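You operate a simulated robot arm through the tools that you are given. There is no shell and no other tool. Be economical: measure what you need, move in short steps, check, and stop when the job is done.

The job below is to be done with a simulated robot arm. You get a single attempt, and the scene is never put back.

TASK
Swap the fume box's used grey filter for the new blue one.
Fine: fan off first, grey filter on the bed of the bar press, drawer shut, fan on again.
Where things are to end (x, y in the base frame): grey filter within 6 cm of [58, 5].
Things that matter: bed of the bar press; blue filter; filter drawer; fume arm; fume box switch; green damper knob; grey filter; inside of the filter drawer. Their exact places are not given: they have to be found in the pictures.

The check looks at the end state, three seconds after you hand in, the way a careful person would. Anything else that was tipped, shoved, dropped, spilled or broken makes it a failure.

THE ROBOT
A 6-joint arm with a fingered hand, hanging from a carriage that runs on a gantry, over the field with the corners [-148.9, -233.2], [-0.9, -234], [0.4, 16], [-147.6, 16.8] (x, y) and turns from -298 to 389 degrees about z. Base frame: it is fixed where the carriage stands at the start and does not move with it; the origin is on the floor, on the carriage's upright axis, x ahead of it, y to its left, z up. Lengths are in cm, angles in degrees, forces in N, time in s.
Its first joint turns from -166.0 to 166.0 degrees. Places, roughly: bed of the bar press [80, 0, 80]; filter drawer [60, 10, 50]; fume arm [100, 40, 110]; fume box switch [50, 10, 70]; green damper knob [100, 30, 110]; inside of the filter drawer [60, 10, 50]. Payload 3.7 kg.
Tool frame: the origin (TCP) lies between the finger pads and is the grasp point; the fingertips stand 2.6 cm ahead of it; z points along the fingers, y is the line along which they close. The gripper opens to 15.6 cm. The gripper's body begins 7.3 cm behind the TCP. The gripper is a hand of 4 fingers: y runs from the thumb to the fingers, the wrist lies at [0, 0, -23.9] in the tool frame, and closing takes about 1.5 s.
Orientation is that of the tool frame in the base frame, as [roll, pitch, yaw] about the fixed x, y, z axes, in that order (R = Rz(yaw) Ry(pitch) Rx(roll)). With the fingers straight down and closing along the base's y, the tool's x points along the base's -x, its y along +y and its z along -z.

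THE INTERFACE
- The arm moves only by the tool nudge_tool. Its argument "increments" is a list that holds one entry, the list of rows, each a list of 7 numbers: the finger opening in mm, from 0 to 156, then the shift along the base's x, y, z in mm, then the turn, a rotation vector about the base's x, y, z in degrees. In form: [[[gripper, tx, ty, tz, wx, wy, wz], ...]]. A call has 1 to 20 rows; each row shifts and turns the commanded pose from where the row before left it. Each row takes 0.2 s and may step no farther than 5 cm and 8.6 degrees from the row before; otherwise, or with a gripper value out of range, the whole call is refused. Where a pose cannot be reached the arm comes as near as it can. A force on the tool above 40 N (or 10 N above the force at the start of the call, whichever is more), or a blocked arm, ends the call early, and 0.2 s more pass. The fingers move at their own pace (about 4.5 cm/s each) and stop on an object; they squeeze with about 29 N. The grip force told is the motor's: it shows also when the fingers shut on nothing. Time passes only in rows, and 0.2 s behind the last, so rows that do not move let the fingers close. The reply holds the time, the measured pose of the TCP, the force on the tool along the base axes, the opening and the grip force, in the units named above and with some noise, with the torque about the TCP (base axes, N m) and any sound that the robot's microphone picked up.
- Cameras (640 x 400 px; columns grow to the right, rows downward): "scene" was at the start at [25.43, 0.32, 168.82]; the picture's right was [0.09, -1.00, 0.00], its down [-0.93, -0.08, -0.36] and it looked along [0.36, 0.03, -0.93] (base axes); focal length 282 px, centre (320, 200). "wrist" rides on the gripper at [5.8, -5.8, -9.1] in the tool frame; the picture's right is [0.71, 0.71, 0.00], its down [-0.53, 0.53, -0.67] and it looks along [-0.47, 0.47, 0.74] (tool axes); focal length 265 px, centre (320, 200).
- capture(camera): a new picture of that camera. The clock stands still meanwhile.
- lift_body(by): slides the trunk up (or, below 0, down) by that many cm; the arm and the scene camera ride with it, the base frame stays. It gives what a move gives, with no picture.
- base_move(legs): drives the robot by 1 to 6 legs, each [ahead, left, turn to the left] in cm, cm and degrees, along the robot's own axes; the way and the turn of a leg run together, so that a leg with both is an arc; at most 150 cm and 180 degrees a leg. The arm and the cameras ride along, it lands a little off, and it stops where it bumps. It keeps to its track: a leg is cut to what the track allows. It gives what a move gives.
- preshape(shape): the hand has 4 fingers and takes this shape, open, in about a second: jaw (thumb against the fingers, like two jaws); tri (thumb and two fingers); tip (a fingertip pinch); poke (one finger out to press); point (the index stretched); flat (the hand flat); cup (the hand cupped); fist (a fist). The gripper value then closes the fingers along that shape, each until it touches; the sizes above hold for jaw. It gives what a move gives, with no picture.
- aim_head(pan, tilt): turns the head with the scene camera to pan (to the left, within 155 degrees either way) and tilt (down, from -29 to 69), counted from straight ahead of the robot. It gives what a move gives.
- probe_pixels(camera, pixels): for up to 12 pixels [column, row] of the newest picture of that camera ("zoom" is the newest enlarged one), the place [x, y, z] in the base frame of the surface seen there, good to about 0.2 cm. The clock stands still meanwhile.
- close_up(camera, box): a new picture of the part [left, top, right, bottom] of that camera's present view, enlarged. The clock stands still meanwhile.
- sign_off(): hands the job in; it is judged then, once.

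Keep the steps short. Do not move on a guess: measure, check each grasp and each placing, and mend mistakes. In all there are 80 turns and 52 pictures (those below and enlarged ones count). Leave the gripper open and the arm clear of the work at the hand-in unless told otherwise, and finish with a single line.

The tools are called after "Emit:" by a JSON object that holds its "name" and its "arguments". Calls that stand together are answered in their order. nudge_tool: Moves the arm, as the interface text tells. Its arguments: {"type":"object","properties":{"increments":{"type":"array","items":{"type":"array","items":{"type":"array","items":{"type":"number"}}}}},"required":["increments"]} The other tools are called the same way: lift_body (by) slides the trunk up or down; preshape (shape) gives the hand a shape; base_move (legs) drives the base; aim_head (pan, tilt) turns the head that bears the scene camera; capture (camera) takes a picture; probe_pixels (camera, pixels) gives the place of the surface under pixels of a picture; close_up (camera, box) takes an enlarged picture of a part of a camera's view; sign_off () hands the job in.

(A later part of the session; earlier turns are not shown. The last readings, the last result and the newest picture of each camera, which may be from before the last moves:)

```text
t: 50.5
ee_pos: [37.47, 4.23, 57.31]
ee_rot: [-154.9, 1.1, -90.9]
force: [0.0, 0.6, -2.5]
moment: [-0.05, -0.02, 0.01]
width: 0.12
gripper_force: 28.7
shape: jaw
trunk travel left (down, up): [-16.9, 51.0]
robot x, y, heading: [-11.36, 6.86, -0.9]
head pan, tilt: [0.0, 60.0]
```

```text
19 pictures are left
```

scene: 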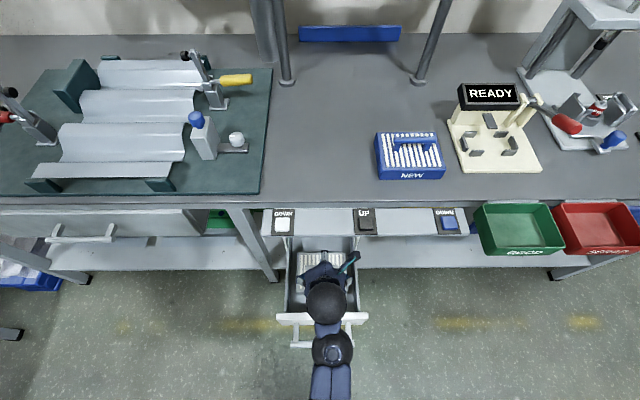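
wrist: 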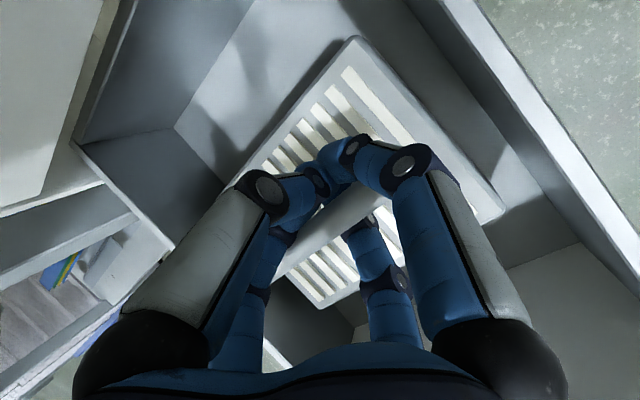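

The fingers have closed around/under the bar. Lift 2 cm and check load and picture.

Emit:
{"name": "lift_body", "arguments": {"by": 2}}

Emit:
{"name": "base_move", "arguments": {"legs": [[-2, 0, 0]]}}

Emit:
{"name": "lift_body", "arguments": {"by": 3}}

Emit:
{"name": "capture", "arguments": {"camera": "wrist"}}

```text
t: 51.2
ee_pos: [37.32, 4.3, 59.31]
ee_rot: [-154.9, 1.1, -90.8]
force: [-0.1, -0.6, -2.3]
moment: [-0.05, -0.01, 0.0]
width: 0.11
gripper_force: 29.0
shape: jaw
trunk travel left (down, up): [-18.9, 49.0]
robot x, y, heading: [-11.13, 7.38, -0.8]
head pan, tilt: [0.0, 60.0]
```

```text
t: 52.0
ee_pos: [35.29, 4.23, 59.26]
ee_rot: [-155.2, 1.1, -90.9]
force: [-0.2, 0.5, -1.9]
moment: [-0.04, -0.08, -0.02]
width: 0.1
gripper_force: 28.9
shape: jaw
trunk travel left (down, up): [-18.9, 49.0]
robot x, y, heading: [-12.81, 7.58, -0.9]
head pan, tilt: [0.0, 60.0]
```

```text
t: 52.8
ee_pos: [35.4, 4.31, 62.2]
ee_rot: [-155.0, 1.1, -90.9]
force: [0.0, 0.4, -1.9]
moment: [-0.01, -0.02, -0.05]
width: 0.07
gripper_force: 29.0
shape: jaw
trunk travel left (down, up): [-21.9, 46.0]
robot x, y, heading: [-13.1, 7.3, -0.6]
head pan, tilt: [0.0, 60.0]
```

```text
18 pictures are left
```

wrist: 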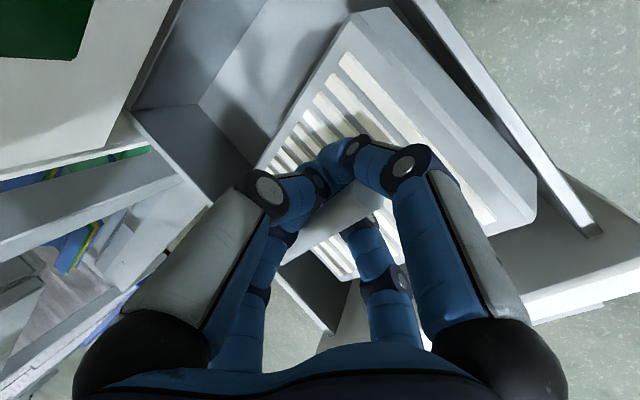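

Filter is held and rising. Back 2 cm, lift 7.5 cm to clear the drawer front, then retreat.

Emit:
{"name": "base_move", "arguments": {"legs": [[-2, 0, 0]]}}

Emit:
{"name": "lift_body", "arguments": {"by": 7.5}}

Emit:
{"name": "capture", "arguments": {"camera": "scene"}}

```text
t: 53.5
ee_pos: [33.32, 4.4, 62.2]
ee_rot: [-155.0, 1.1, -91.0]
force: [-0.6, -0.2, -2.4]
moment: [0.01, -0.07, 0.0]
width: 0.07
gripper_force: 28.7
shape: jaw
trunk travel left (down, up): [-21.9, 46.0]
robot x, y, heading: [-15.25, 7.54, -0.8]
head pan, tilt: [0.0, 60.0]
```

```text
t: 54.7
ee_pos: [33.4, 4.37, 69.71]
ee_rot: [-155.0, 1.0, -90.8]
force: [0.4, 0.2, -2.8]
moment: [0.01, -0.01, 0.01]
width: 0.1
gripper_force: 28.6
shape: jaw
trunk travel left (down, up): [-29.4, 38.5]
robot x, y, heading: [-14.93, 7.0, -0.6]
head pan, tilt: [0.0, 60.0]
```

```text
17 pictures are left
```

scene: 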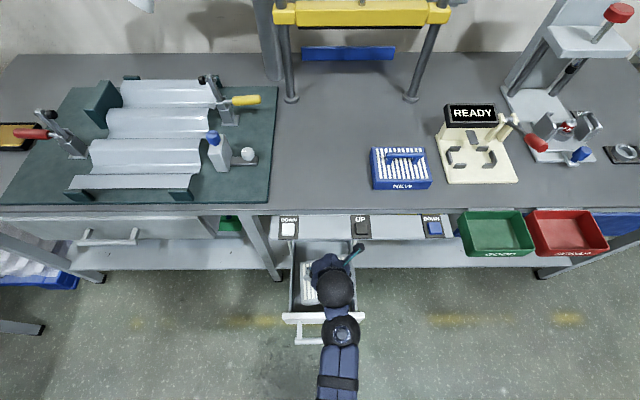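

Filter bottom is above the drawer front. Retreat 20 cm, then raise the hand with the arm (rather than the trunk), to gain forward reach.

Emit:
{"name": "base_move", "arguments": {"legs": [[-20, 0, 0]]}}

Emit:
{"name": "nudge_tool", "arguments": {"increments": [[[0, 0, 0, 20, 0, 0, 0], [0, 0, 0, 20, 0, 0, 0], [0, 0, 0, 20, 0, 0, 0], [0, 0, 0, 20, 0, 0, 0], [0, 0, 0, 20, 0, 0, 0], [0, 0, 0, 20, 0, 0, 0], [0, 10, 0, 20, 0, 0, 0], [0, 10, 0, 20, 0, 0, 0], [0, 10, 0, 20, 0, 0, 0], [0, 10, 0, 20, 0, 0, 0], [0, 10, 0, 20, 0, 0, 0], [0, 10, 0, 20, 0, 0, 0], [0, 10, 0, 10, 0, 0, 0], [0, 10, 0, 10, 0, 0, 0], [0, 10, 0, 10, 0, 0, 0], [0, 0, 0, 0, 0, 0, 0]]]}}

Emit:
{"name": "capture", "arguments": {"camera": "scene"}}

```text
t: 56.2
ee_pos: [13.43, 4.5, 69.79]
ee_rot: [-155.2, 1.0, -91.0]
force: [-0.2, 0.1, -1.8]
moment: [-0.01, -0.02, -0.01]
width: 0.04
gripper_force: 28.7
shape: jaw
trunk travel left (down, up): [-29.4, 38.5]
robot x, y, heading: [-34.75, 7.76, -0.8]
head pan, tilt: [0.0, 60.0]
```

```text
t: 59.6
ee_pos: [27.23, 4.58, 91.19]
ee_rot: [-155.1, 1.1, -90.8]
force: [0.2, 0.4, -2.6]
moment: [0.02, 0.01, 0.01]
width: 0.03
gripper_force: 29.4
shape: jaw
out of reach, approached as far as the arm can: row 4, 5, 6, 7, 8, 9, 10, 11
trunk travel left (down, up): [-29.4, 38.5]
robot x, y, heading: [-35.27, 7.53, -0.9]
head pan, tilt: [0.0, 60.0]
```

```text
16 pictures are left
```

scene: 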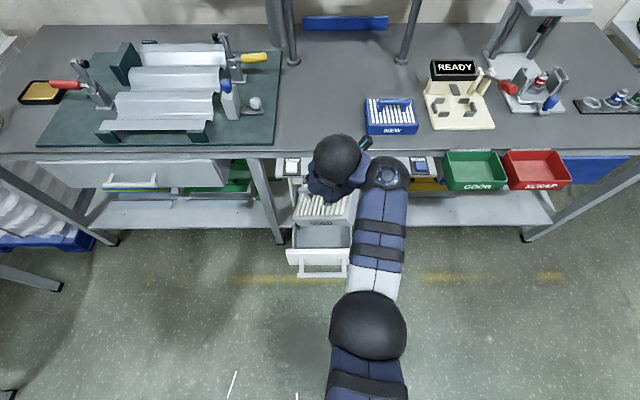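

Now the TCP is 62 cm ahead. Check the elbow/forearm height before driving over the table.

Emit:
{"name": "probe_pixels", "arguments": {"camera": "scene", "pixels": [[368, 325], [375, 260], [380, 210], [385, 172], [337, 155], [325, 205], [313, 222], [345, 222], [250, 152]]}}

Emit:
{"name": "lift_body", "arguments": {"by": 5}}

```text
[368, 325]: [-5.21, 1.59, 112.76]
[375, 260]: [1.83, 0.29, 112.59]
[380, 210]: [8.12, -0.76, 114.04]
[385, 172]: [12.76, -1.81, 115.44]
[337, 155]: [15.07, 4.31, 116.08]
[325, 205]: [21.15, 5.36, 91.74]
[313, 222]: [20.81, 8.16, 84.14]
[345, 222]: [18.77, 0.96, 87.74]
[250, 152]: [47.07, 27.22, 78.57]
```

```text
t: 60.6
ee_pos: [27.03, 4.62, 96.28]
ee_rot: [-155.1, 1.1, -91.0]
force: [-0.6, 0.1, -2.2]
moment: [-0.01, -0.04, 0.0]
width: 0.03
gripper_force: 29.2
shape: jaw
trunk travel left (down, up): [-34.4, 33.5]
robot x, y, heading: [-35.13, 7.65, -1.0]
head pan, tilt: [0.0, 60.0]
```

Forearm is well above the table. Drive forward 30.7 cm over the spot [58, 5] and look.

Emit:
{"name": "base_move", "arguments": {"legs": [[30.7, 0.1, 0]]}}

Emit:
{"name": "capture", "arguments": {"camera": "wrist"}}

Emit:
{"name": "capture", "arguments": {"camera": "scene"}}

```text
t: 62.6
ee_pos: [57.8, 4.24, 96.31]
ee_rot: [-155.1, 1.1, -91.0]
force: [-0.2, -0.1, -2.0]
moment: [-0.01, -0.04, -0.01]
width: 0.03
gripper_force: 29.4
shape: jaw
trunk travel left (down, up): [-34.4, 33.5]
robot x, y, heading: [-4.19, 7.13, -1.0]
head pan, tilt: [0.0, 60.0]
```

```text
15 pictures are left
```

wrist: 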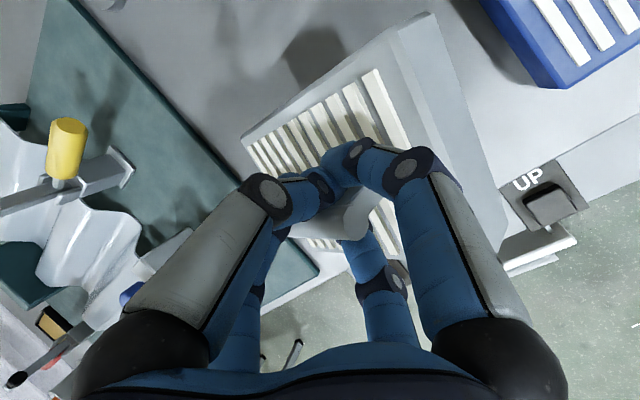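

```text
14 pictures are left
```

scene: 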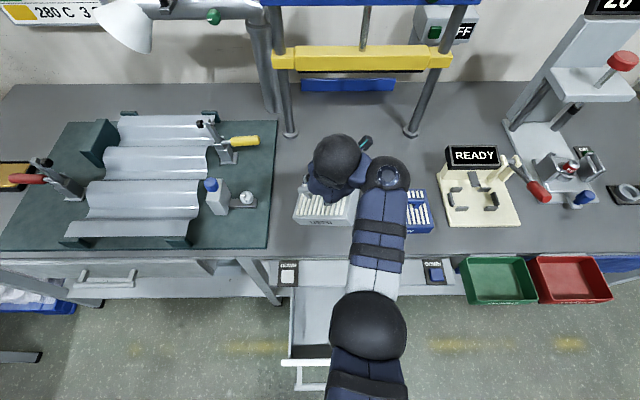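

Check the filter's tilt and place by probing its top face.

Emit:
{"name": "probe_pixels", "arguments": {"camera": "wrist", "pixels": [[375, 55], [255, 132], [425, 22], [395, 90], [440, 120], [330, 95], [410, 235], [485, 170], [300, 245]]}}

```text
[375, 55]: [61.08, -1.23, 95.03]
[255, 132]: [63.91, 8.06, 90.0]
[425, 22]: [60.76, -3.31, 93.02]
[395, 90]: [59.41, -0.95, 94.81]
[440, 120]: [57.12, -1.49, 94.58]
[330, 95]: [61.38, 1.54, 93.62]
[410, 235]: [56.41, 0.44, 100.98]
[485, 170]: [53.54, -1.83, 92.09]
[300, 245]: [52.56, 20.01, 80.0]
```

The filter hangs rolled ~27° (+y side low). Counter-rotate the hand about x and re-check.

Emit:
{"name": "nudge_tool", "arguments": {"increments": [[[0, 0, 0, 5, 5, 0, 0], [0, 0, 0, 5, 5, 0, 0], [0, 0, 0, 0, 5, 0, 0], [0, 0, 0, 0, 5, 0, 0], [0, 0, 0, 0, 5, 0, 0], [0, 0, 0, 0, 0, 0, 0]]]}}

Emit:
{"name": "capture", "arguments": {"camera": "wrist"}}

Emit:
{"name": "probe_pixels", "arguments": {"camera": "wrist", "pixels": [[375, 55], [255, 132], [425, 22], [395, 90], [440, 120], [330, 95], [290, 112], [270, 130], [350, 78]]}}

```text
t: 64.0
ee_pos: [57.67, 4.17, 97.29]
ee_rot: [-155.5, 26.2, -91.1]
force: [-0.3, -0.8, -2.0]
moment: [-0.05, 0.0, 0.02]
width: 0.04
gripper_force: 29.4
shape: jaw
trunk travel left (down, up): [-34.4, 33.5]
robot x, y, heading: [-4.61, 7.42, -1.0]
head pan, tilt: [0.0, 60.0]
```

```text
13 pictures are left
```

wrist: 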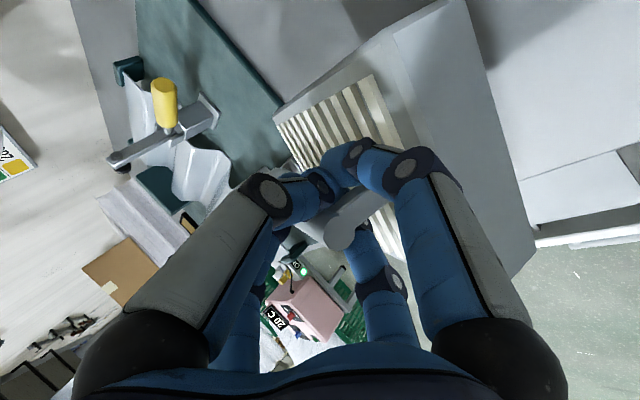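

```text
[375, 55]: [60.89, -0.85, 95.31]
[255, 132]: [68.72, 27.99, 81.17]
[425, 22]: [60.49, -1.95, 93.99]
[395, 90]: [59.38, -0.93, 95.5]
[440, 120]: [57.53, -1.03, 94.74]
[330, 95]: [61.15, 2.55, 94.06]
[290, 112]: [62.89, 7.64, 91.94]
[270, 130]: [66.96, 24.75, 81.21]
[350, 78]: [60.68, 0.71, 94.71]
```

The filter swivels freely about the grip, so it hangs by its own weight. Rotate the hand back and set it down low edge first; it will settle flat.

Emit:
{"name": "nudge_tool", "arguments": {"increments": [[[0, 0, 0, -5, -5, 0, 0], [0, 0, 0, -5, -5, 0, 0], [0, 0, 0, 0, -5, 0, 0], [0, 0, 0, 0, -5, 0, 0], [0, 0, 0, 0, -5, 0, 0], [0, 0, 0, 0, 0, 0, 0]]]}}

Emit:
{"name": "lift_body", "arguments": {"by": -5}}

Emit:
{"name": "lift_body", "arguments": {"by": -2}}

Emit:
{"name": "capture", "arguments": {"camera": "wrist"}}

Emit:
{"name": "probe_pixels", "arguments": {"camera": "wrist", "pixels": [[375, 55], [255, 132], [425, 22], [395, 90], [440, 120], [330, 95], [290, 112], [270, 130], [350, 78]]}}

```text
t: 65.5
ee_pos: [57.79, 4.18, 96.26]
ee_rot: [-155.2, 1.0, -91.0]
force: [0.7, 0.5, -1.6]
moment: [-0.03, -0.01, -0.02]
width: 0.03
gripper_force: 29.5
shape: jaw
trunk travel left (down, up): [-34.4, 33.5]
robot x, y, heading: [-4.25, 7.03, -1.2]
head pan, tilt: [0.0, 60.0]
```

```text
t: 66.4
ee_pos: [57.92, 4.23, 91.26]
ee_rot: [-155.1, 1.2, -91.0]
force: [0.3, 0.5, -2.1]
moment: [0.01, 0.02, 0.02]
width: 0.06
gripper_force: 28.8
shape: jaw
trunk travel left (down, up): [-29.4, 38.5]
robot x, y, heading: [-4.15, 7.26, -0.8]
head pan, tilt: [0.0, 60.0]
```

```text
t: 67.0
ee_pos: [57.78, 4.29, 89.13]
ee_rot: [-155.1, 1.1, -90.9]
force: [-0.5, 0.1, -0.9]
moment: [-0.01, -0.02, -0.01]
width: 0.04
gripper_force: 29.4
shape: jaw
trunk travel left (down, up): [-27.4, 40.5]
robot x, y, heading: [-4.35, 7.31, -0.9]
head pan, tilt: [0.0, 60.0]
```

```text
12 pictures are left
```

wrist: 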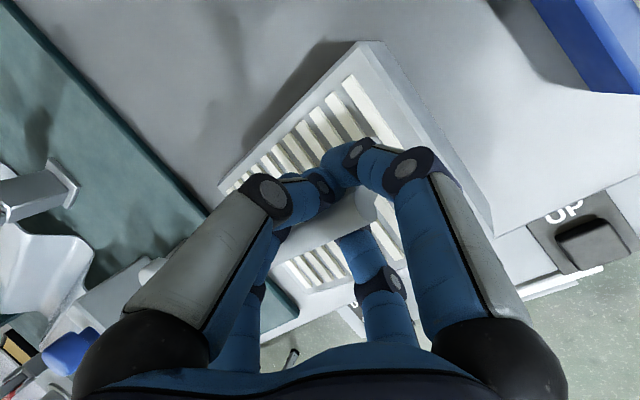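

```text
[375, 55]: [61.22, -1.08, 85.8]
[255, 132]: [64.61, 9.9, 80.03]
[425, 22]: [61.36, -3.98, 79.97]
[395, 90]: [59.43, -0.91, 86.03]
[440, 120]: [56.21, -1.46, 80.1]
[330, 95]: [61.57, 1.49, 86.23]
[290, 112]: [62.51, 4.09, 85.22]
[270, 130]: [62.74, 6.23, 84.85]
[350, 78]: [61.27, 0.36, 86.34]
```

Almost flat. Lower 0.7 cm and open.

Emit:
{"name": "lift_body", "arguments": {"by": -0.8}}

Emit:
{"name": "nudge_tool", "arguments": {"increments": [[[60, 0, 0, 0, 0, 0, 0], [60, 0, 0, 0, 0, 0, 0], [60, 0, 0, 0, 0, 0, 0], [60, 0, 0, 0, 0, 0, 0], [60, 0, 0, 0, 0, 0, 0], [60, 0, 0, 0, 0, 0, 0]]]}}

Emit:
{"name": "lift_body", "arguments": {"by": 9}}

Emit:
{"name": "capture", "arguments": {"camera": "wrist"}}

```text
t: 67.6
ee_pos: [57.78, 4.22, 88.39]
ee_rot: [-155.1, 1.2, -91.0]
force: [0.3, -0.5, -1.6]
moment: [0.02, -0.01, 0.04]
width: 0.01
gripper_force: 29.2
shape: jaw
trunk travel left (down, up): [-26.6, 41.3]
robot x, y, heading: [-4.6, 7.18, -1.0]
head pan, tilt: [0.0, 60.0]
```

```text
t: 69.0
ee_pos: [57.78, 4.22, 88.39]
ee_rot: [-155.1, 1.1, -91.1]
force: [-0.6, 0.1, 0.7]
moment: [-0.02, -0.02, 0.01]
width: 5.73
gripper_force: 0.0
shape: jaw
trunk travel left (down, up): [-26.6, 41.3]
robot x, y, heading: [-4.22, 6.98, -0.9]
head pan, tilt: [0.0, 60.0]
```

```text
t: 70.3
ee_pos: [57.81, 4.23, 97.34]
ee_rot: [-155.1, 1.2, -91.0]
force: [-0.4, 0.0, -2.7]
moment: [-0.01, -0.04, -0.03]
width: 5.77
gripper_force: 0.0
shape: jaw
trunk travel left (down, up): [-35.6, 32.3]
robot x, y, heading: [-4.43, 7.33, -0.9]
head pan, tilt: [0.0, 60.0]
```

```text
11 pictures are left
```

wrist: 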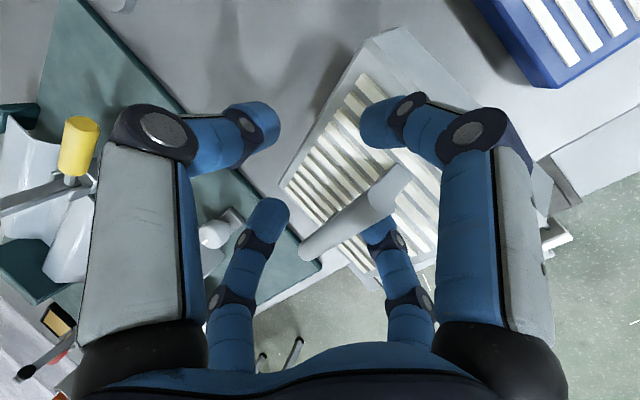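

Force −2.7 N after the lift: the filter may still hang on a finger. Probe it.

Emit:
{"name": "probe_pixels", "arguments": {"camera": "wrist", "pixels": [[340, 110], [420, 170], [300, 190], [345, 225], [385, 195], [450, 120], [360, 60], [310, 245], [230, 90]]}}

Emit:
{"name": "close_up", "arguments": {"camera": "wrist", "box": [220, 40, 480, 300]}}

```text
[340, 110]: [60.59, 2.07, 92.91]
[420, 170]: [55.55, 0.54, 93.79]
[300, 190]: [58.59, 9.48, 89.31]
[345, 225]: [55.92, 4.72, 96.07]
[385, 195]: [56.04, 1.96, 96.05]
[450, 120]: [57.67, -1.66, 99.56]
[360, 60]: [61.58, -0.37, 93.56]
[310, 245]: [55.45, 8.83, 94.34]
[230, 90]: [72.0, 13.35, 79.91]
```

```text
1.54 times, centred on (350, 170) of wrist
```

zoom: 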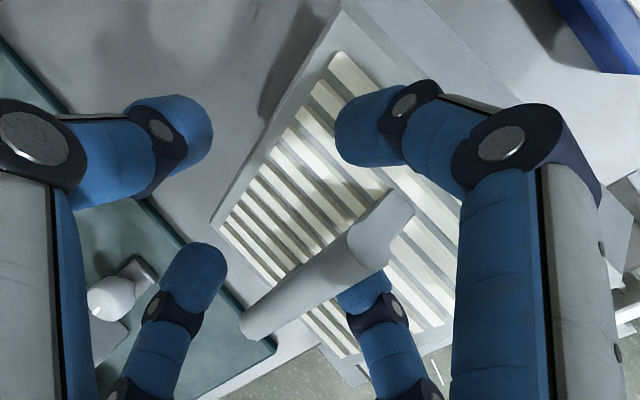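

A finger still hooks under the bar (slanted fingers, vertical lift). Lower back to the table gently, open wider, then withdraw along the tool axis.

Emit:
{"name": "lift_body", "arguments": {"by": -7}}

Emit:
{"name": "lift_body", "arguments": {"by": -2}}

Emit:
{"name": "nudge_tool", "arguments": {"increments": [[[110, 0, 0, 0, 0, 0, 0], [110, 0, 0, 0, 0, 0, 0], [110, -5, 0, 0, 0, 0, 0], [110, -5, 0, 0, 0, 0, 0], [110, 0, 0, 0, 0, 0, 0]]]}}

Emit:
{"name": "capture", "arguments": {"camera": "wrist"}}

Emit:
{"name": "probe_pixels", "arguments": {"camera": "wrist", "pixels": [[320, 150], [340, 200], [300, 180], [350, 120], [330, 220], [380, 180], [310, 245], [280, 200]]}}

```text
t: 71.3
ee_pos: [57.79, 4.09, 90.57]
ee_rot: [-155.1, 1.2, -91.0]
force: [-0.1, -0.4, -0.2]
moment: [0.0, 0.0, -0.02]
width: 5.79
gripper_force: 0.0
shape: jaw
trunk travel left (down, up): [-28.6, 39.3]
robot x, y, heading: [-4.19, 7.12, -0.9]
head pan, tilt: [0.0, 60.0]
```

```text
t: 72.0
ee_pos: [57.71, 4.35, 88.4]
ee_rot: [-155.1, 1.1, -90.9]
force: [-0.1, -1.0, -0.4]
moment: [0.03, 0.01, 0.01]
width: 5.76
gripper_force: 0.1
shape: jaw
trunk travel left (down, up): [-26.6, 41.3]
robot x, y, heading: [-4.83, 7.41, -0.7]
head pan, tilt: [0.0, 60.0]
```

```text
t: 73.2
ee_pos: [56.96, 4.12, 88.54]
ee_rot: [-155.0, 1.1, -91.0]
force: [1.9, 0.8, 8.3]
moment: [-0.01, 0.26, -0.01]
width: 10.2
gripper_force: 0.0
shape: jaw
trunk travel left (down, up): [-26.6, 41.3]
robot x, y, heading: [-4.56, 7.32, -1.0]
head pan, tilt: [0.0, 60.0]
```

```text
9 pictures are left
```

wrist: 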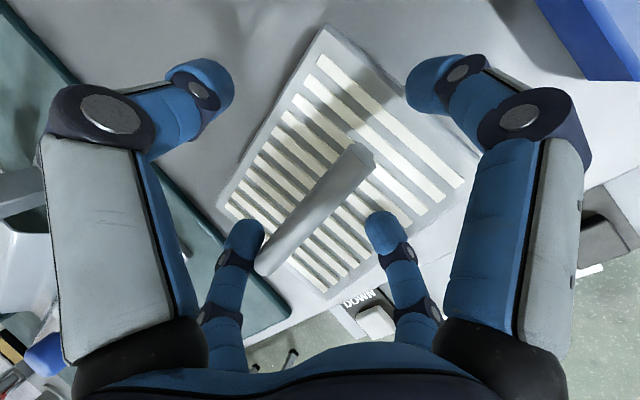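

```text
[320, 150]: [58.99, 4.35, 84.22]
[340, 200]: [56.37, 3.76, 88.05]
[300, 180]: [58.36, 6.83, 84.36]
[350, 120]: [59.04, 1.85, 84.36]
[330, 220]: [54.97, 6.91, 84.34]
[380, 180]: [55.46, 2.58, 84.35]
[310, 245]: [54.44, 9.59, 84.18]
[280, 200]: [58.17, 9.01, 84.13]
```

Filter is flat on the bed, bar free between the open fingers. Withdraw along the tool axis, then check with the scene camera.

Emit:
{"name": "nudge_tool", "arguments": {"increments": [[[110, -6, 0, 14, 0, 0, 0], [110, -8, 0, 17, 0, 0, 0], [110, -8, 0, 17, 0, 0, 0], [110, -8, 0, 17, 0, 0, 0], [110, -8, 0, 17, 0, 0, 0], [110, 0, 0, 20, 0, 0, 0], [110, 0, 0, 0, 0, 0, 0]]]}}

Emit:
{"name": "capture", "arguments": {"camera": "wrist"}}

Emit:
{"name": "probe_pixels", "arguments": {"camera": "wrist", "pixels": [[320, 130], [340, 160], [300, 160], [350, 100], [330, 190], [380, 140], [560, 60], [580, 100], [600, 50], [540, 100]]}}

```text
t: 74.8
ee_pos: [59.39, 3.87, 96.64]
ee_rot: [-155.2, 1.1, -91.1]
force: [-0.2, 0.0, -0.8]
moment: [-0.04, 0.01, 0.0]
width: 10.56
gripper_force: 0.1
shape: jaw
out of reach, approached as far as the arm can: row 1, 2, 3, 4, 5, 6
trunk travel left (down, up): [-26.6, 41.3]
robot x, y, heading: [-4.38, 7.32, -0.9]
head pan, tilt: [0.0, 60.0]
```

```text
8 pictures are left
```

wrist: 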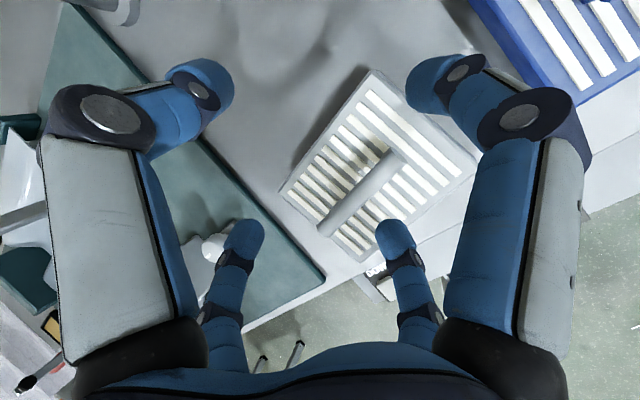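

```text
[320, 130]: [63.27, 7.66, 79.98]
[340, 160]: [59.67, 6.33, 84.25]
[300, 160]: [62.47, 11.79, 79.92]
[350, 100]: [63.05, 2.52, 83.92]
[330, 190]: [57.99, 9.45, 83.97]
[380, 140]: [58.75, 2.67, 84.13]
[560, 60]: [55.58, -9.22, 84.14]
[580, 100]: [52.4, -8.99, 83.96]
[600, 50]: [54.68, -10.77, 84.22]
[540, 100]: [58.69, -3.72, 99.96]
```

Grey filter sits flat, centred about [57.5, 5]. Now shift 19 cm right to above the blue filter's handle (~[57.4, −16.3, 87.6]).

Emit:
{"name": "base_move", "arguments": {"legs": [[-1.9, -19, 0]]}}

Emit:
{"name": "capture", "arguments": {"camera": "wrist"}}

Emit:
{"name": "probe_pixels", "arguments": {"camera": "wrist", "pixels": [[370, 180], [350, 200], [340, 215], [390, 160], [320, 230], [360, 195], [380, 175]]}}

```text
t: 76.4
ee_pos: [57.11, -15.37, 96.55]
ee_rot: [-155.2, 1.1, -91.1]
force: [0.0, -0.2, 0.3]
moment: [-0.01, 0.03, -0.01]
width: 10.55
gripper_force: 0.1
shape: jaw
trunk travel left (down, up): [-26.6, 41.3]
robot x, y, heading: [-6.34, -11.65, -0.5]
head pan, tilt: [0.0, 60.0]
```

```text
7 pictures are left
```

wrist: 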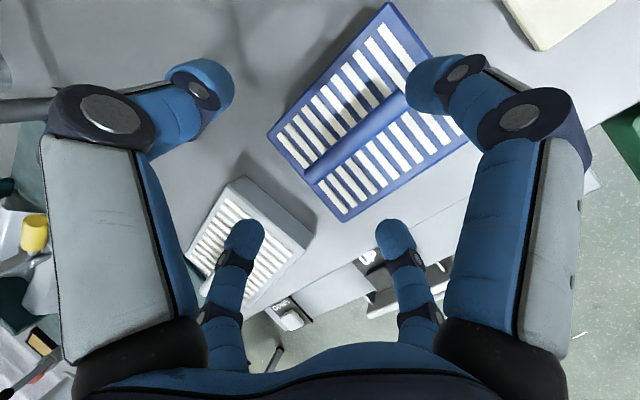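

```text
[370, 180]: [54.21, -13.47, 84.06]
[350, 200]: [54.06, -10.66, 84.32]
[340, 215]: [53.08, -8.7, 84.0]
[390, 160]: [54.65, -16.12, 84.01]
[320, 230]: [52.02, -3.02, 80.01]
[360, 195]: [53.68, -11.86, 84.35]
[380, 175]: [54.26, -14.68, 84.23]
```

Emit:
{"name": "probe_pixels", "arguments": {"camera": "wrist", "pixels": [[315, 175], [350, 145], [400, 100], [310, 182], [380, 118], [345, 217], [272, 132], [388, 8], [466, 140]]}}

```text
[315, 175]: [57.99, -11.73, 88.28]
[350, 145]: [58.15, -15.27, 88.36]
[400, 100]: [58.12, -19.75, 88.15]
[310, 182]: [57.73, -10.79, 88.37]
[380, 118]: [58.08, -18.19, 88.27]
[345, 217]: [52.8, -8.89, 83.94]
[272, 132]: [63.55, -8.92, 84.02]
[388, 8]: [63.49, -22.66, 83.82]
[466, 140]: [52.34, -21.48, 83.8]
```

Bar is at x 58.1, y −10.5…−21, z 87.4. Shift slightly, narrow to 60 mm, and descend 8.6 cm.

Emit:
{"name": "base_move", "arguments": {"legs": [[0.7, 0.8, 0]]}}

Emit:
{"name": "nudge_tool", "arguments": {"increments": [[[60, 0, 0, 0, 0, 0, 0], [60, 0, 0, 0, 0, 0, 0], [60, 0, 0, 0, 0, 0, 0], [60, 0, 0, 0, 0, 0, 0]]]}}

Emit:
{"name": "lift_body", "arguments": {"by": -6}}

```text
t: 77.1
ee_pos: [57.82, -14.62, 96.63]
ee_rot: [-155.1, 1.1, -91.2]
force: [-0.3, -0.7, -0.3]
moment: [-0.01, -0.03, 0.01]
width: 10.51
gripper_force: 0.0
shape: jaw
trunk travel left (down, up): [-26.6, 41.3]
robot x, y, heading: [-5.99, -10.91, -1.0]
head pan, tilt: [0.0, 60.0]
```

```text
t: 78.1
ee_pos: [57.88, -14.53, 96.65]
ee_rot: [-155.2, 1.1, -91.2]
force: [-0.2, 0.6, -0.1]
moment: [-0.02, -0.02, -0.03]
width: 5.84
gripper_force: 0.1
shape: jaw
trunk travel left (down, up): [-26.6, 41.3]
robot x, y, heading: [-5.93, -10.88, -0.9]
head pan, tilt: [0.0, 60.0]
```

```text
t: 79.1
ee_pos: [57.84, -14.51, 90.53]
ee_rot: [-155.1, 1.0, -91.1]
force: [0.0, 0.7, 0.1]
moment: [-0.01, -0.03, 0.04]
width: 5.81
gripper_force: 0.1
shape: jaw
trunk travel left (down, up): [-20.6, 47.3]
robot x, y, heading: [-5.85, -10.84, -0.9]
head pan, tilt: [0.0, 60.0]
```

No contact so far. Down 2.5 cm more, close, and lift 2 cm to check.

Emit:
{"name": "lift_body", "arguments": {"by": -2.5}}

Emit:
{"name": "nudge_tool", "arguments": {"increments": [[[0, 0, 0, 0, 0, 0, 0], [0, 0, 0, 0, 0, 0, 0], [0, 0, 0, 0, 0, 0, 0], [0, 0, 0, 0, 0, 0, 0], [0, 0, 0, 0, 0, 0, 0], [0, 0, 0, 0, 0, 0, 0], [0, 0, 0, 0, 0, 0, 0]]]}}

Emit:
{"name": "lift_body", "arguments": {"by": 9}}

Emit:
{"name": "capture", "arguments": {"camera": "wrist"}}

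Emit:
{"name": "probe_pixels", "arguments": {"camera": "wrist", "pixels": [[375, 75], [395, 90], [440, 130], [330, 95], [290, 122], [270, 140], [350, 78], [425, 130]]}}

```text
t: 79.8
ee_pos: [57.84, -14.49, 88.15]
ee_rot: [-155.2, 1.0, -91.1]
force: [0.3, -0.2, 0.2]
moment: [0.0, 0.0, 0.03]
width: 5.79
gripper_force: 0.0
shape: jaw
trunk travel left (down, up): [-18.1, 49.8]
robot x, y, heading: [-6.12, -10.65, -1.0]
head pan, tilt: [0.0, 60.0]
```

```text
t: 81.4
ee_pos: [57.74, -14.53, 88.02]
ee_rot: [-155.3, 1.1, -91.1]
force: [0.2, -0.2, -1.4]
moment: [-0.01, -0.01, 0.01]
width: 0.0
gripper_force: 28.6
shape: jaw
trunk travel left (down, up): [-18.1, 49.8]
robot x, y, heading: [-5.76, -10.97, -1.2]
head pan, tilt: [0.0, 60.0]
```

```text
t: 82.7
ee_pos: [57.76, -14.55, 97.03]
ee_rot: [-155.2, 1.1, -91.1]
force: [-0.7, -0.1, -3.5]
moment: [0.03, 0.0, -0.02]
width: 0.0
gripper_force: 28.8
shape: jaw
trunk travel left (down, up): [-27.1, 40.8]
robot x, y, heading: [-5.89, -10.52, -0.8]
head pan, tilt: [0.0, 60.0]
```

```text
6 pictures are left
```

wrist: 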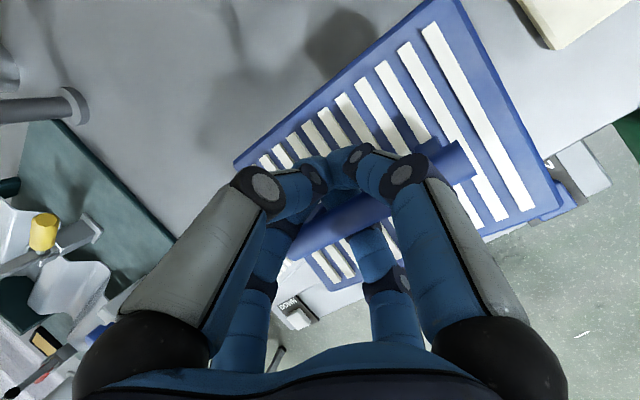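

```text
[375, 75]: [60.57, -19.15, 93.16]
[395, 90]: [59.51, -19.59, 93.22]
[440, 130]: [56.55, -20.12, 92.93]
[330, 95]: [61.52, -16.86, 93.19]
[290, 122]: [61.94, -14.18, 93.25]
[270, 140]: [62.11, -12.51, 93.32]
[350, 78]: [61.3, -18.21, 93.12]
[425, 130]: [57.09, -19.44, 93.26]
```

Blue filter held level. Back away 50 cm over the table front, then left 20.9 cm in free air, and lower the trunk.

Emit:
{"name": "base_move", "arguments": {"legs": [[-50, 0, 0], [0, 21.5, 0]]}}

Emit:
{"name": "lift_body", "arguments": {"by": -24}}

Emit:
{"name": "nudge_tool", "arguments": {"increments": [[[0, -10, 0, -5, 0, 0, 0], [0, -10, 0, -5, 0, 0, 0], [0, -10, 0, -5, 0, 0, 0], [0, -10, 0, -5, 0, 0, 0], [0, 0, 0, -5, 0, 0, 0], [0, 0, 0, 0, 0, 0, 0]]]}}

```text
t: 86.9
ee_pos: [8.2, 8.71, 97.09]
ee_rot: [-155.2, 1.2, -90.8]
force: [0.1, 0.2, -2.4]
moment: [0.0, -0.03, 0.01]
width: 0.0
gripper_force: 29.0
shape: jaw
trunk travel left (down, up): [-27.1, 40.8]
robot x, y, heading: [-55.38, 11.93, -0.6]
head pan, tilt: [0.0, 60.0]
```

```text
t: 89.4
ee_pos: [8.29, 8.65, 73.07]
ee_rot: [-155.2, 1.1, -90.8]
force: [-0.7, 0.0, -2.9]
moment: [0.04, -0.02, -0.02]
width: 0.0
gripper_force: 29.2
shape: jaw
trunk travel left (down, up): [-3.1, 64.8]
robot x, y, heading: [-55.69, 11.61, -0.6]
head pan, tilt: [0.0, 60.0]
```

```text
t: 90.8
ee_pos: [7.61, 8.51, 69.81]
ee_rot: [-155.2, 1.1, -90.7]
force: [0.0, 0.4, -2.4]
moment: [0.02, -0.04, 0.02]
width: 0.0
gripper_force: 29.1
shape: jaw
out of reach, approached as far as the arm can: row 1, 2, 3, 4
trunk travel left (down, up): [-3.1, 64.8]
robot x, y, heading: [-55.33, 11.76, -0.5]
head pan, tilt: [0.0, 60.0]
```

The arm must come back to its lower configuration: raise the trunk 24 cm while lowering the arm and drawing it back, in free air.

Emit:
{"name": "lift_body", "arguments": {"by": 24}}

Emit:
{"name": "nudge_tool", "arguments": {"increments": [[[0, -10, 0, -10, 0, 0, 0], [0, -10, 0, -10, 0, 0, 0], [0, -10, 0, -10, 0, 0, 0], [0, -10, 0, -20, 0, 0, 0], [0, -10, 0, -20, 0, 0, 0], [0, -10, 0, -20, 0, 0, 0], [0, -10, 0, -20, 0, 0, 0], [0, -10, 0, -20, 0, 0, 0], [0, -10, 0, -20, 0, 0, 0], [0, -10, 0, -20, 0, 0, 0], [0, -10, 0, -20, 0, 0, 0], [0, -10, 0, -20, 0, 0, 0], [0, -10, 0, -10, 0, 0, 0], [0, -10, 0, 0, 0, 0, 0], [0, -10, 0, 0, 0, 0, 0], [0, 0, 0, 0, 0, 0, 0]]]}}

Emit:
{"name": "capture", "arguments": {"camera": "scene"}}

Emit:
{"name": "probe_pixels", "arguments": {"camera": "scene", "pixels": [[320, 255], [300, 235], [345, 240], [350, 175], [395, 115]]}}

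```text
t: 93.3
ee_pos: [7.58, 8.49, 93.88]
ee_rot: [-155.2, 1.2, -90.7]
force: [-0.4, 0.5, -2.3]
moment: [0.04, -0.01, -0.01]
width: 0.0
gripper_force: 29.0
shape: jaw
trunk travel left (down, up): [-27.1, 40.8]
robot x, y, heading: [-55.39, 11.84, -0.6]
head pan, tilt: [0.0, 60.0]
```

```text
t: 96.7
ee_pos: [-5.83, 8.39, 71.24]
ee_rot: [-155.1, 1.1, -90.6]
force: [-1.0, -0.4, -1.0]
moment: [0.01, -0.01, -0.01]
width: 0.0
gripper_force: 28.6
shape: jaw
out of reach, approached as far as the arm can: row 1, 2, 3
trunk travel left (down, up): [-27.1, 40.8]
robot x, y, heading: [-55.16, 11.57, -1.0]
head pan, tilt: [0.0, 60.0]
```

```text
5 pictures are left
```

scene: 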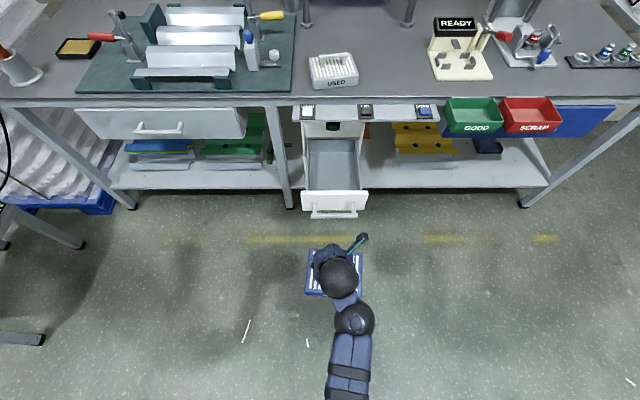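

```text
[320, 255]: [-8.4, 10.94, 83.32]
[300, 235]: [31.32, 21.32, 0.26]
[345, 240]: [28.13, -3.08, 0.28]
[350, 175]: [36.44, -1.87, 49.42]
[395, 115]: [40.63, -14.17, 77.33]
```

Good configuration and filter held. Measure the drawer now.

Emit:
{"name": "probe_pixels", "arguments": {"camera": "scene", "pixels": [[335, 193], [306, 192], [364, 192], [335, 187], [308, 170], [359, 170], [312, 185], [354, 185], [335, 143], [313, 262], [357, 262], [335, 297]]}}

```text
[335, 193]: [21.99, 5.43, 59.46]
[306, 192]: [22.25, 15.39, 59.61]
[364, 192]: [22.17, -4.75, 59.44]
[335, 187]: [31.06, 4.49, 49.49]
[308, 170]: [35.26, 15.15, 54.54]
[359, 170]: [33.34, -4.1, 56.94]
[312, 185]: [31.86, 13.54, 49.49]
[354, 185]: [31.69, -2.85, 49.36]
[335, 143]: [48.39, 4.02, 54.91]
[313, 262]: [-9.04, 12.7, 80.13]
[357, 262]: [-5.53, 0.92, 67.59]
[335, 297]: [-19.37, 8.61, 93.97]
```

Drawer front at x≈22, inside centred y≈5.4. Drive forward 38.5 cm over the drawer.

Emit:
{"name": "base_move", "arguments": {"legs": [[38.5, -1.4, 0]]}}

Emit:
{"name": "capture", "arguments": {"camera": "wrist"}}

Emit:
{"name": "probe_pixels", "arguments": {"camera": "wrist", "pixels": [[375, 75], [440, 0], [440, 130], [240, 165], [545, 200], [290, 122], [570, 215], [150, 160]]}}

```text
t: 99.1
ee_pos: [32.33, 6.47, 71.17]
ee_rot: [-155.4, 1.1, -90.8]
force: [-0.7, -0.3, -2.5]
moment: [0.03, -0.02, 0.02]
width: 0.0
gripper_force: 28.8
shape: jaw
trunk travel left (down, up): [-27.1, 40.8]
robot x, y, heading: [-17.33, 10.23, -0.8]
head pan, tilt: [0.0, 60.0]
```

```text
4 pictures are left
```

wrist: 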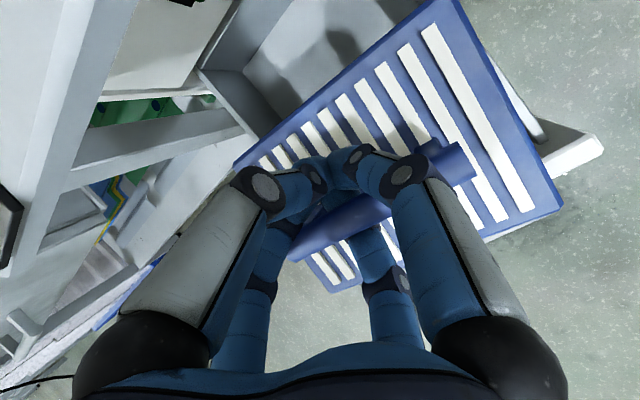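

```text
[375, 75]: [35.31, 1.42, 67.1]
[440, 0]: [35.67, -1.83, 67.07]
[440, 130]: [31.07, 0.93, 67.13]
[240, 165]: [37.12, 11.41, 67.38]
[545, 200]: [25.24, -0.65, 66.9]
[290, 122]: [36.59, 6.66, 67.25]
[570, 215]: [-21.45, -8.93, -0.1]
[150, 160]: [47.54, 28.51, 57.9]
```

Filter is level, centred ≈[31.2, 5.4], but yawed ~−6°. Turn the hand +6° about z, move forward 1.5 cm, and lower 8 cm.

Emit:
{"name": "nudge_tool", "arguments": {"increments": [[[0, 0, 0, 0, 0, 0, 3], [0, 0, 0, 0, 0, 0, 3], [0, 0, 0, 0, 0, 0, 0]]]}}

Emit:
{"name": "base_move", "arguments": {"legs": [[1.5, 0, 0]]}}

Emit:
{"name": "lift_body", "arguments": {"by": -8}}

Emit:
{"name": "base_move", "arguments": {"legs": [[2.3, 0, 0]]}}

```text
t: 99.9
ee_pos: [32.33, 6.33, 71.07]
ee_rot: [-155.3, 1.0, -84.8]
force: [0.2, -0.3, -3.0]
moment: [0.02, -0.01, -0.02]
width: 0.0
gripper_force: 28.6
shape: jaw
trunk travel left (down, up): [-27.1, 40.8]
robot x, y, heading: [-17.21, 9.9, -0.6]
head pan, tilt: [0.0, 60.0]
```

```text
t: 100.7
ee_pos: [33.83, 6.28, 71.14]
ee_rot: [-155.2, 1.0, -84.9]
force: [1.6, -0.4, -1.9]
moment: [0.03, 0.01, 0.0]
width: 0.0
gripper_force: 29.2
shape: jaw
trunk travel left (down, up): [-27.1, 40.8]
robot x, y, heading: [-15.86, 9.82, -0.6]
head pan, tilt: [0.0, 60.0]
```

```text
t: 101.9
ee_pos: [34.0, 6.38, 63.12]
ee_rot: [-155.2, 1.1, -84.8]
force: [0.0, -0.7, -1.7]
moment: [0.06, -0.01, 0.0]
width: 0.02
gripper_force: 28.8
shape: jaw
trunk travel left (down, up): [-19.1, 48.8]
robot x, y, heading: [-15.89, 10.05, -0.8]
head pan, tilt: [0.0, 60.0]
```

```text
t: 102.7
ee_pos: [36.07, 6.5, 62.99]
ee_rot: [-155.3, 1.2, -84.8]
force: [-2.4, 1.0, -2.9]
moment: [0.02, -0.18, -0.03]
width: 0.0
gripper_force: 28.6
shape: jaw
trunk travel left (down, up): [-19.1, 48.8]
robot x, y, heading: [-13.61, 9.7, -0.6]
head pan, tilt: [0.0, 60.0]
```

Lower 4.5 cm, then check with the wrist camera.

Emit:
{"name": "lift_body", "arguments": {"by": -4.5}}

Emit:
{"name": "lift_body", "arguments": {"by": -1}}

Emit:
{"name": "capture", "arguments": {"camera": "wrist"}}

Emit:
{"name": "probe_pixels", "arguments": {"camera": "wrist", "pixels": [[375, 75], [440, 5], [440, 130], [240, 165], [545, 200], [290, 122], [560, 120], [220, 120], [500, 60]]}}

```text
t: 103.5
ee_pos: [36.15, 6.36, 58.64]
ee_rot: [-155.2, 1.0, -84.8]
force: [-0.4, 0.8, -2.4]
moment: [0.04, -0.03, 0.01]
width: 0.0
gripper_force: 29.1
shape: jaw
trunk travel left (down, up): [-14.6, 53.3]
robot x, y, heading: [-13.48, 10.11, -0.7]
head pan, tilt: [0.0, 60.0]
```

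```text
t: 104.1
ee_pos: [36.1, 6.33, 57.53]
ee_rot: [-155.1, 1.1, -84.8]
force: [-0.2, -0.5, -1.3]
moment: [0.01, -0.03, 0.01]
width: 0.0
gripper_force: 28.9
shape: jaw
trunk travel left (down, up): [-13.6, 54.3]
robot x, y, heading: [-13.49, 9.52, -0.9]
head pan, tilt: [0.0, 60.0]
```

```text
3 pictures are left
```

wrist: 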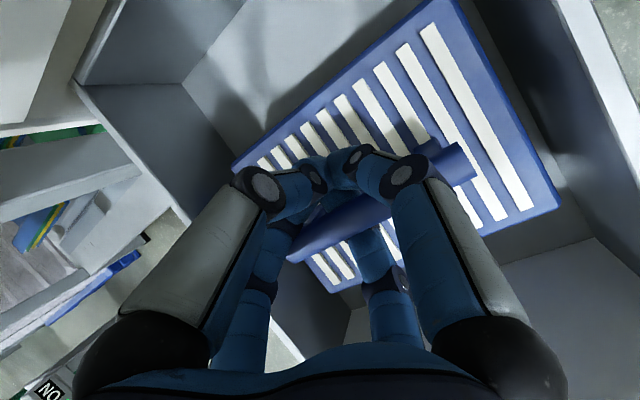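

```text
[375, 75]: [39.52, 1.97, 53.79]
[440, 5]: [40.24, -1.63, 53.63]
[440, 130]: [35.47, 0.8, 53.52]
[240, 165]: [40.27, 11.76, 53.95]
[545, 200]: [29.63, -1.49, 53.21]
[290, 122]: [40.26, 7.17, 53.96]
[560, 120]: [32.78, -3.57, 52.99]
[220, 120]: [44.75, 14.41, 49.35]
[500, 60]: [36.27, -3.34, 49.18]
```

Filter lies straight in the drawer. Open, rise a bit, open wide, then withdraw along the axis.

Emit:
{"name": "nudge_tool", "arguments": {"increments": [[[70, 0, 0, 0, 0, 0, 0], [70, 0, 0, 0, 0, 0, 0], [70, 0, 0, 0, 0, 0, 0], [70, 0, 0, 0, 0, 0, 0], [70, 0, 0, 0, 0, 0, 0]]]}}

Emit:
{"name": "lift_body", "arguments": {"by": 0.5}}

Emit:
{"name": "nudge_tool", "arguments": {"increments": [[[110, 0, 0, 0, 0, 0, 0], [110, 0, 0, 0, 0, 0, 0], [110, 0, 0, 0, 0, 0, 0], [110, 0, 0, 0, 0, 0, 0]]]}}

Emit:
{"name": "base_move", "arguments": {"legs": [[-1, 0, 0]]}}

Emit:
{"name": "lift_body", "arguments": {"by": 3}}

```text
t: 105.3
ee_pos: [36.1, 6.39, 57.6]
ee_rot: [-155.2, 1.1, -84.7]
force: [-0.5, -0.7, -0.3]
moment: [0.01, -0.02, 0.03]
width: 6.69
gripper_force: 0.1
shape: jaw
trunk travel left (down, up): [-13.6, 54.3]
robot x, y, heading: [-13.48, 9.74, -0.7]
head pan, tilt: [0.0, 60.0]
```

```text
t: 105.8
ee_pos: [36.1, 6.42, 58.13]
ee_rot: [-155.1, 1.1, -84.7]
force: [0.0, 0.3, -0.1]
moment: [-0.01, -0.01, 0.06]
width: 6.71
gripper_force: 0.0
shape: jaw
trunk travel left (down, up): [-14.1, 53.8]
robot x, y, heading: [-13.46, 9.68, -1.0]
head pan, tilt: [0.0, 60.0]
```

```text
t: 106.8
ee_pos: [36.18, 6.39, 58.13]
ee_rot: [-155.2, 1.1, -84.7]
force: [0.3, 0.3, 3.8]
moment: [-0.02, 0.12, -0.02]
width: 10.43
gripper_force: 0.1
shape: jaw
trunk travel left (down, up): [-14.1, 53.8]
robot x, y, heading: [-13.22, 9.93, -0.7]
head pan, tilt: [0.0, 60.0]
```

```text
t: 107.6
ee_pos: [35.13, 6.41, 58.16]
ee_rot: [-155.2, 1.1, -84.8]
force: [-0.8, 0.3, 4.9]
moment: [-0.08, 0.26, 0.0]
width: 10.43
gripper_force: 0.0
shape: jaw
trunk travel left (down, up): [-14.1, 53.8]
robot x, y, heading: [-14.37, 10.14, -0.9]
head pan, tilt: [0.0, 60.0]
```

```text
t: 108.3
ee_pos: [35.11, 6.45, 60.97]
ee_rot: [-155.2, 1.1, -84.9]
force: [0.0, -0.3, 0.6]
moment: [-0.01, 0.02, 0.02]
width: 10.55
gripper_force: 0.0
shape: jaw
trunk travel left (down, up): [-17.1, 50.8]
robot x, y, heading: [-14.69, 9.92, -0.7]
head pan, tilt: [0.0, 60.0]
```

No load on the hand: the filter is free. Continue out and up, then back away.

Emit:
{"name": "base_move", "arguments": {"legs": [[-2, 0, 0]]}}

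Emit:
{"name": "lift_body", "arguments": {"by": 8}}

Emit:
{"name": "base_move", "arguments": {"legs": [[-32, 0, 0]]}}

Emit:
{"name": "capture", "arguments": {"camera": "scene"}}

```text
t: 109.1
ee_pos: [32.98, 6.34, 61.17]
ee_rot: [-155.2, 1.1, -84.9]
force: [0.1, -0.5, 0.6]
moment: [0.02, -0.05, -0.01]
width: 10.52
gripper_force: 0.1
shape: jaw
trunk travel left (down, up): [-17.1, 50.8]
robot x, y, heading: [-16.7, 9.88, -0.7]
head pan, tilt: [0.0, 60.0]
```

```text
t: 110.3
ee_pos: [33.07, 6.45, 69.1]
ee_rot: [-155.2, 1.1, -84.8]
force: [0.4, 0.1, 0.3]
moment: [0.01, 0.01, -0.03]
width: 10.51
gripper_force: 0.1
shape: jaw
trunk travel left (down, up): [-25.1, 42.8]
robot x, y, heading: [-16.69, 10.21, -0.8]
head pan, tilt: [0.0, 60.0]
```

```text
t: 112.5
ee_pos: [0.73, 6.81, 69.07]
ee_rot: [-155.3, 1.2, -84.9]
force: [0.3, -0.6, 1.1]
moment: [-0.01, 0.02, 0.02]
width: 10.54
gripper_force: 0.0
shape: jaw
trunk travel left (down, up): [-25.1, 42.8]
robot x, y, heading: [-48.86, 10.67, -0.7]
head pan, tilt: [0.0, 60.0]
```

```text
2 pictures are left
```

scene: 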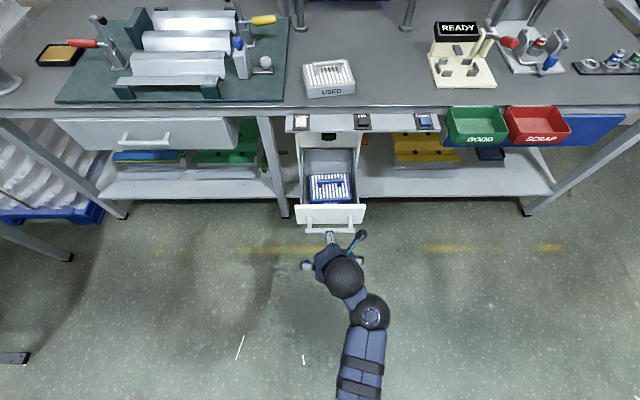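

Blue filter sits in the drawer; grey is on the bed. Now return the hand to the shallow slant used on the drawer bar (in free air), closing to 60 mm.

Emit:
{"name": "nudge_tool", "arguments": {"increments": [[[60, -10, 0, 12, 0, -5, -1], [60, -10, 0, 12, 0, -5, -1], [60, -10, 0, 12, 0, -5, -1], [60, -10, 0, 12, 0, -5, -1], [60, -10, 0, 12, 0, -5, -1], [60, -10, 0, 12, 0, -5, -1], [60, -10, 0, 14, 0, -5, 0], [60, 0, 0, 0, 0, 0, 0]]]}}

Emit:
{"name": "probe_pixels", "arguments": {"camera": "scene", "pixels": [[316, 232], [344, 231], [332, 205], [310, 228], [352, 229], [330, 180], [326, 93], [330, 180], [322, 176], [345, 176]]}}

```text
t: 114.3
ee_pos: [-6.13, 6.75, 77.66]
ee_rot: [-120.2, 0.3, -90.6]
force: [0.5, 0.5, -0.8]
moment: [0.02, 0.01, -0.03]
width: 5.8
gripper_force: 0.2
shape: jaw
trunk travel left (down, up): [-25.1, 42.8]
robot x, y, heading: [-48.68, 10.38, -0.8]
head pan, tilt: [0.0, 60.0]
```

```text
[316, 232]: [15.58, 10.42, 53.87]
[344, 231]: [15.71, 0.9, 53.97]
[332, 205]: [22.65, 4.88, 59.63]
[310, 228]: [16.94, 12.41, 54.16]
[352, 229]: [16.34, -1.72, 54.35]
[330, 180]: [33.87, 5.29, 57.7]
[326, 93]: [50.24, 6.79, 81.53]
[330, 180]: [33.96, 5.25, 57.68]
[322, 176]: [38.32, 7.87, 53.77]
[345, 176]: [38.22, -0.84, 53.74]
```

Pose reached. Lower 24 cm to the bar's height and drive up to it, straddling the bar.

Emit:
{"name": "lift_body", "arguments": {"by": -24}}

Emit:
{"name": "base_move", "arguments": {"legs": [[21, -1.7, 0]]}}

Emit:
{"name": "base_move", "arguments": {"legs": [[12, 0, 0]]}}

```text
t: 116.8
ee_pos: [-6.15, 6.69, 53.59]
ee_rot: [-120.3, 0.2, -90.6]
force: [0.1, -0.5, -0.9]
moment: [-0.02, 0.0, 0.02]
width: 5.82
gripper_force: 0.0
shape: jaw
trunk travel left (down, up): [-1.1, 66.8]
robot x, y, heading: [-48.47, 10.23, -0.7]
head pan, tilt: [0.0, 60.0]
```

```text
t: 118.4
ee_pos: [14.75, 4.66, 53.68]
ee_rot: [-120.2, 0.2, -90.6]
force: [0.3, -0.9, -0.2]
moment: [-0.01, 0.02, 0.01]
width: 5.8
gripper_force: 0.0
shape: jaw
trunk travel left (down, up): [-1.1, 66.8]
robot x, y, heading: [-28.17, 8.27, -0.6]
head pan, tilt: [0.0, 60.0]
```

```text
t: 119.6
ee_pos: [26.5, 4.53, 53.56]
ee_rot: [-120.2, 0.3, -90.4]
force: [0.4, -0.5, 0.5]
moment: [0.02, 0.03, 0.01]
width: 5.79
gripper_force: 0.1
shape: jaw
trunk travel left (down, up): [-1.1, 66.8]
robot x, y, heading: [-16.39, 7.74, -0.8]
head pan, tilt: [0.0, 60.0]
```

Pushing goes smoothly. Continue 10 cm, then small steps until the force rises.

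Emit:
{"name": "base_move", "arguments": {"legs": [[10, 0, 0]]}}

Emit:
{"name": "base_move", "arguments": {"legs": [[3, 0, 0]]}}

```text
t: 120.8
ee_pos: [36.47, 4.49, 53.74]
ee_rot: [-120.1, 0.3, -90.5]
force: [1.1, 0.0, -0.1]
moment: [0.0, 0.01, -0.01]
width: 5.8
gripper_force: 0.1
shape: jaw
trunk travel left (down, up): [-1.1, 66.8]
robot x, y, heading: [-6.29, 7.99, -0.5]
head pan, tilt: [0.0, 60.0]
```

```text
t: 121.6
ee_pos: [39.13, 4.36, 53.41]
ee_rot: [-120.5, 0.3, -90.6]
force: [-5.3, 0.3, -12.8]
moment: [0.05, 0.2, -0.04]
width: 5.76
gripper_force: 0.0
shape: jaw
trunk travel left (down, up): [-1.1, 66.8]
robot x, y, heading: [-3.3, 7.83, -1.0]
head pan, tilt: [0.0, 60.0]
```

Force rises at the closed position (earlier contact was at x 39.3). One more gentle 0.8 cm press, then back off 12 cm and look.

Emit:
{"name": "base_move", "arguments": {"legs": [[0.8, 0, 0]]}}

Emit:
{"name": "base_move", "arguments": {"legs": [[-14, 0, 0]]}}

Emit:
{"name": "capture", "arguments": {"camera": "scene"}}

Emit:
{"name": "probe_pixels", "arguments": {"camera": "scene", "pixels": [[310, 180], [290, 180], [330, 180], [310, 165], [310, 190], [290, 165], [330, 170], [310, 200], [310, 172]]}}

```text
t: 122.3
ee_pos: [39.55, 4.44, 53.38]
ee_rot: [-120.7, 0.4, -90.6]
force: [-15.0, 0.1, -10.4]
moment: [-0.09, 0.14, 0.08]
width: 5.8
gripper_force: 0.1
shape: jaw
trunk travel left (down, up): [-1.1, 66.8]
robot x, y, heading: [-2.49, 7.98, -0.7]
head pan, tilt: [0.0, 60.0]
```

```text
t: 123.7
ee_pos: [26.14, 4.35, 53.34]
ee_rot: [-120.7, 0.4, -90.7]
force: [0.6, 0.1, -0.4]
moment: [-0.02, -0.01, -0.02]
width: 5.78
gripper_force: 0.1
shape: jaw
trunk travel left (down, up): [-1.1, 66.8]
robot x, y, heading: [-16.43, 8.23, -1.0]
head pan, tilt: [0.0, 60.0]
```

```text
1 pictures are left
```

scene: 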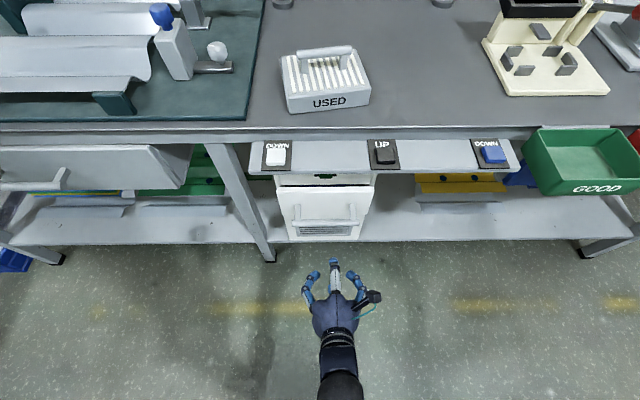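

```text
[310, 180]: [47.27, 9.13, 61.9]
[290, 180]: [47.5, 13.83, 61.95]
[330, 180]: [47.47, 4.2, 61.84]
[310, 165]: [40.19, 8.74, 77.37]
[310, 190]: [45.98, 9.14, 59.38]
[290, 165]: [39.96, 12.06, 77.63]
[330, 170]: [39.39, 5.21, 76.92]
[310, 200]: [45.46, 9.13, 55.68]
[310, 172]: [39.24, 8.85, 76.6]
```

Drawer front is back at x 45.5 = shut. Now roll the hand back, close it, and raise to the switch height, well in front.

Emit:
{"name": "nudge_tool", "arguments": {"increments": [[[0, 0, 0, 10, 7.08, 0, -4.09], [0, 0, 0, 13, 7.08, 0, -4.09], [0, 0, 0, 13, 7.08, 0, -4.09], [0, 0, 0, 13, 7.08, 0, -4.09], [0, 0, 0, 13, 7.08, 0, -4.09], [0, 0, 0, 13, 7.08, 0, -4.09], [0, 0, 0, 13, 7.08, 0, -4.09], [0, 0, 0, 13, 7.08, 0, -4.09], [0, 0, 0, 13, 7.08, 0, -4.09], [0, 0, 0, 13, 7.08, 0, -4.09], [0, 0, 0, 13, 7.08, 0, -4.09], [0, 0, 0, 5, 0, 0, 0], [0, 0, 0, 0, 0, 0, 0]]]}}

```text
t: 126.5
ee_pos: [27.56, 5.3, 63.47]
ee_rot: [178.3, 59.7, 178.6]
force: [0.2, 0.5, -0.4]
moment: [0.0, 0.01, -0.01]
width: 0.0
gripper_force: 29.2
shape: jaw
out of reach, approached as far as the arm can: row 8, 9, 10, 11, 12
trunk travel left (down, up): [-1.1, 66.8]
robot x, y, heading: [-16.2, 8.07, -1.1]
head pan, tilt: [0.0, 60.0]
```

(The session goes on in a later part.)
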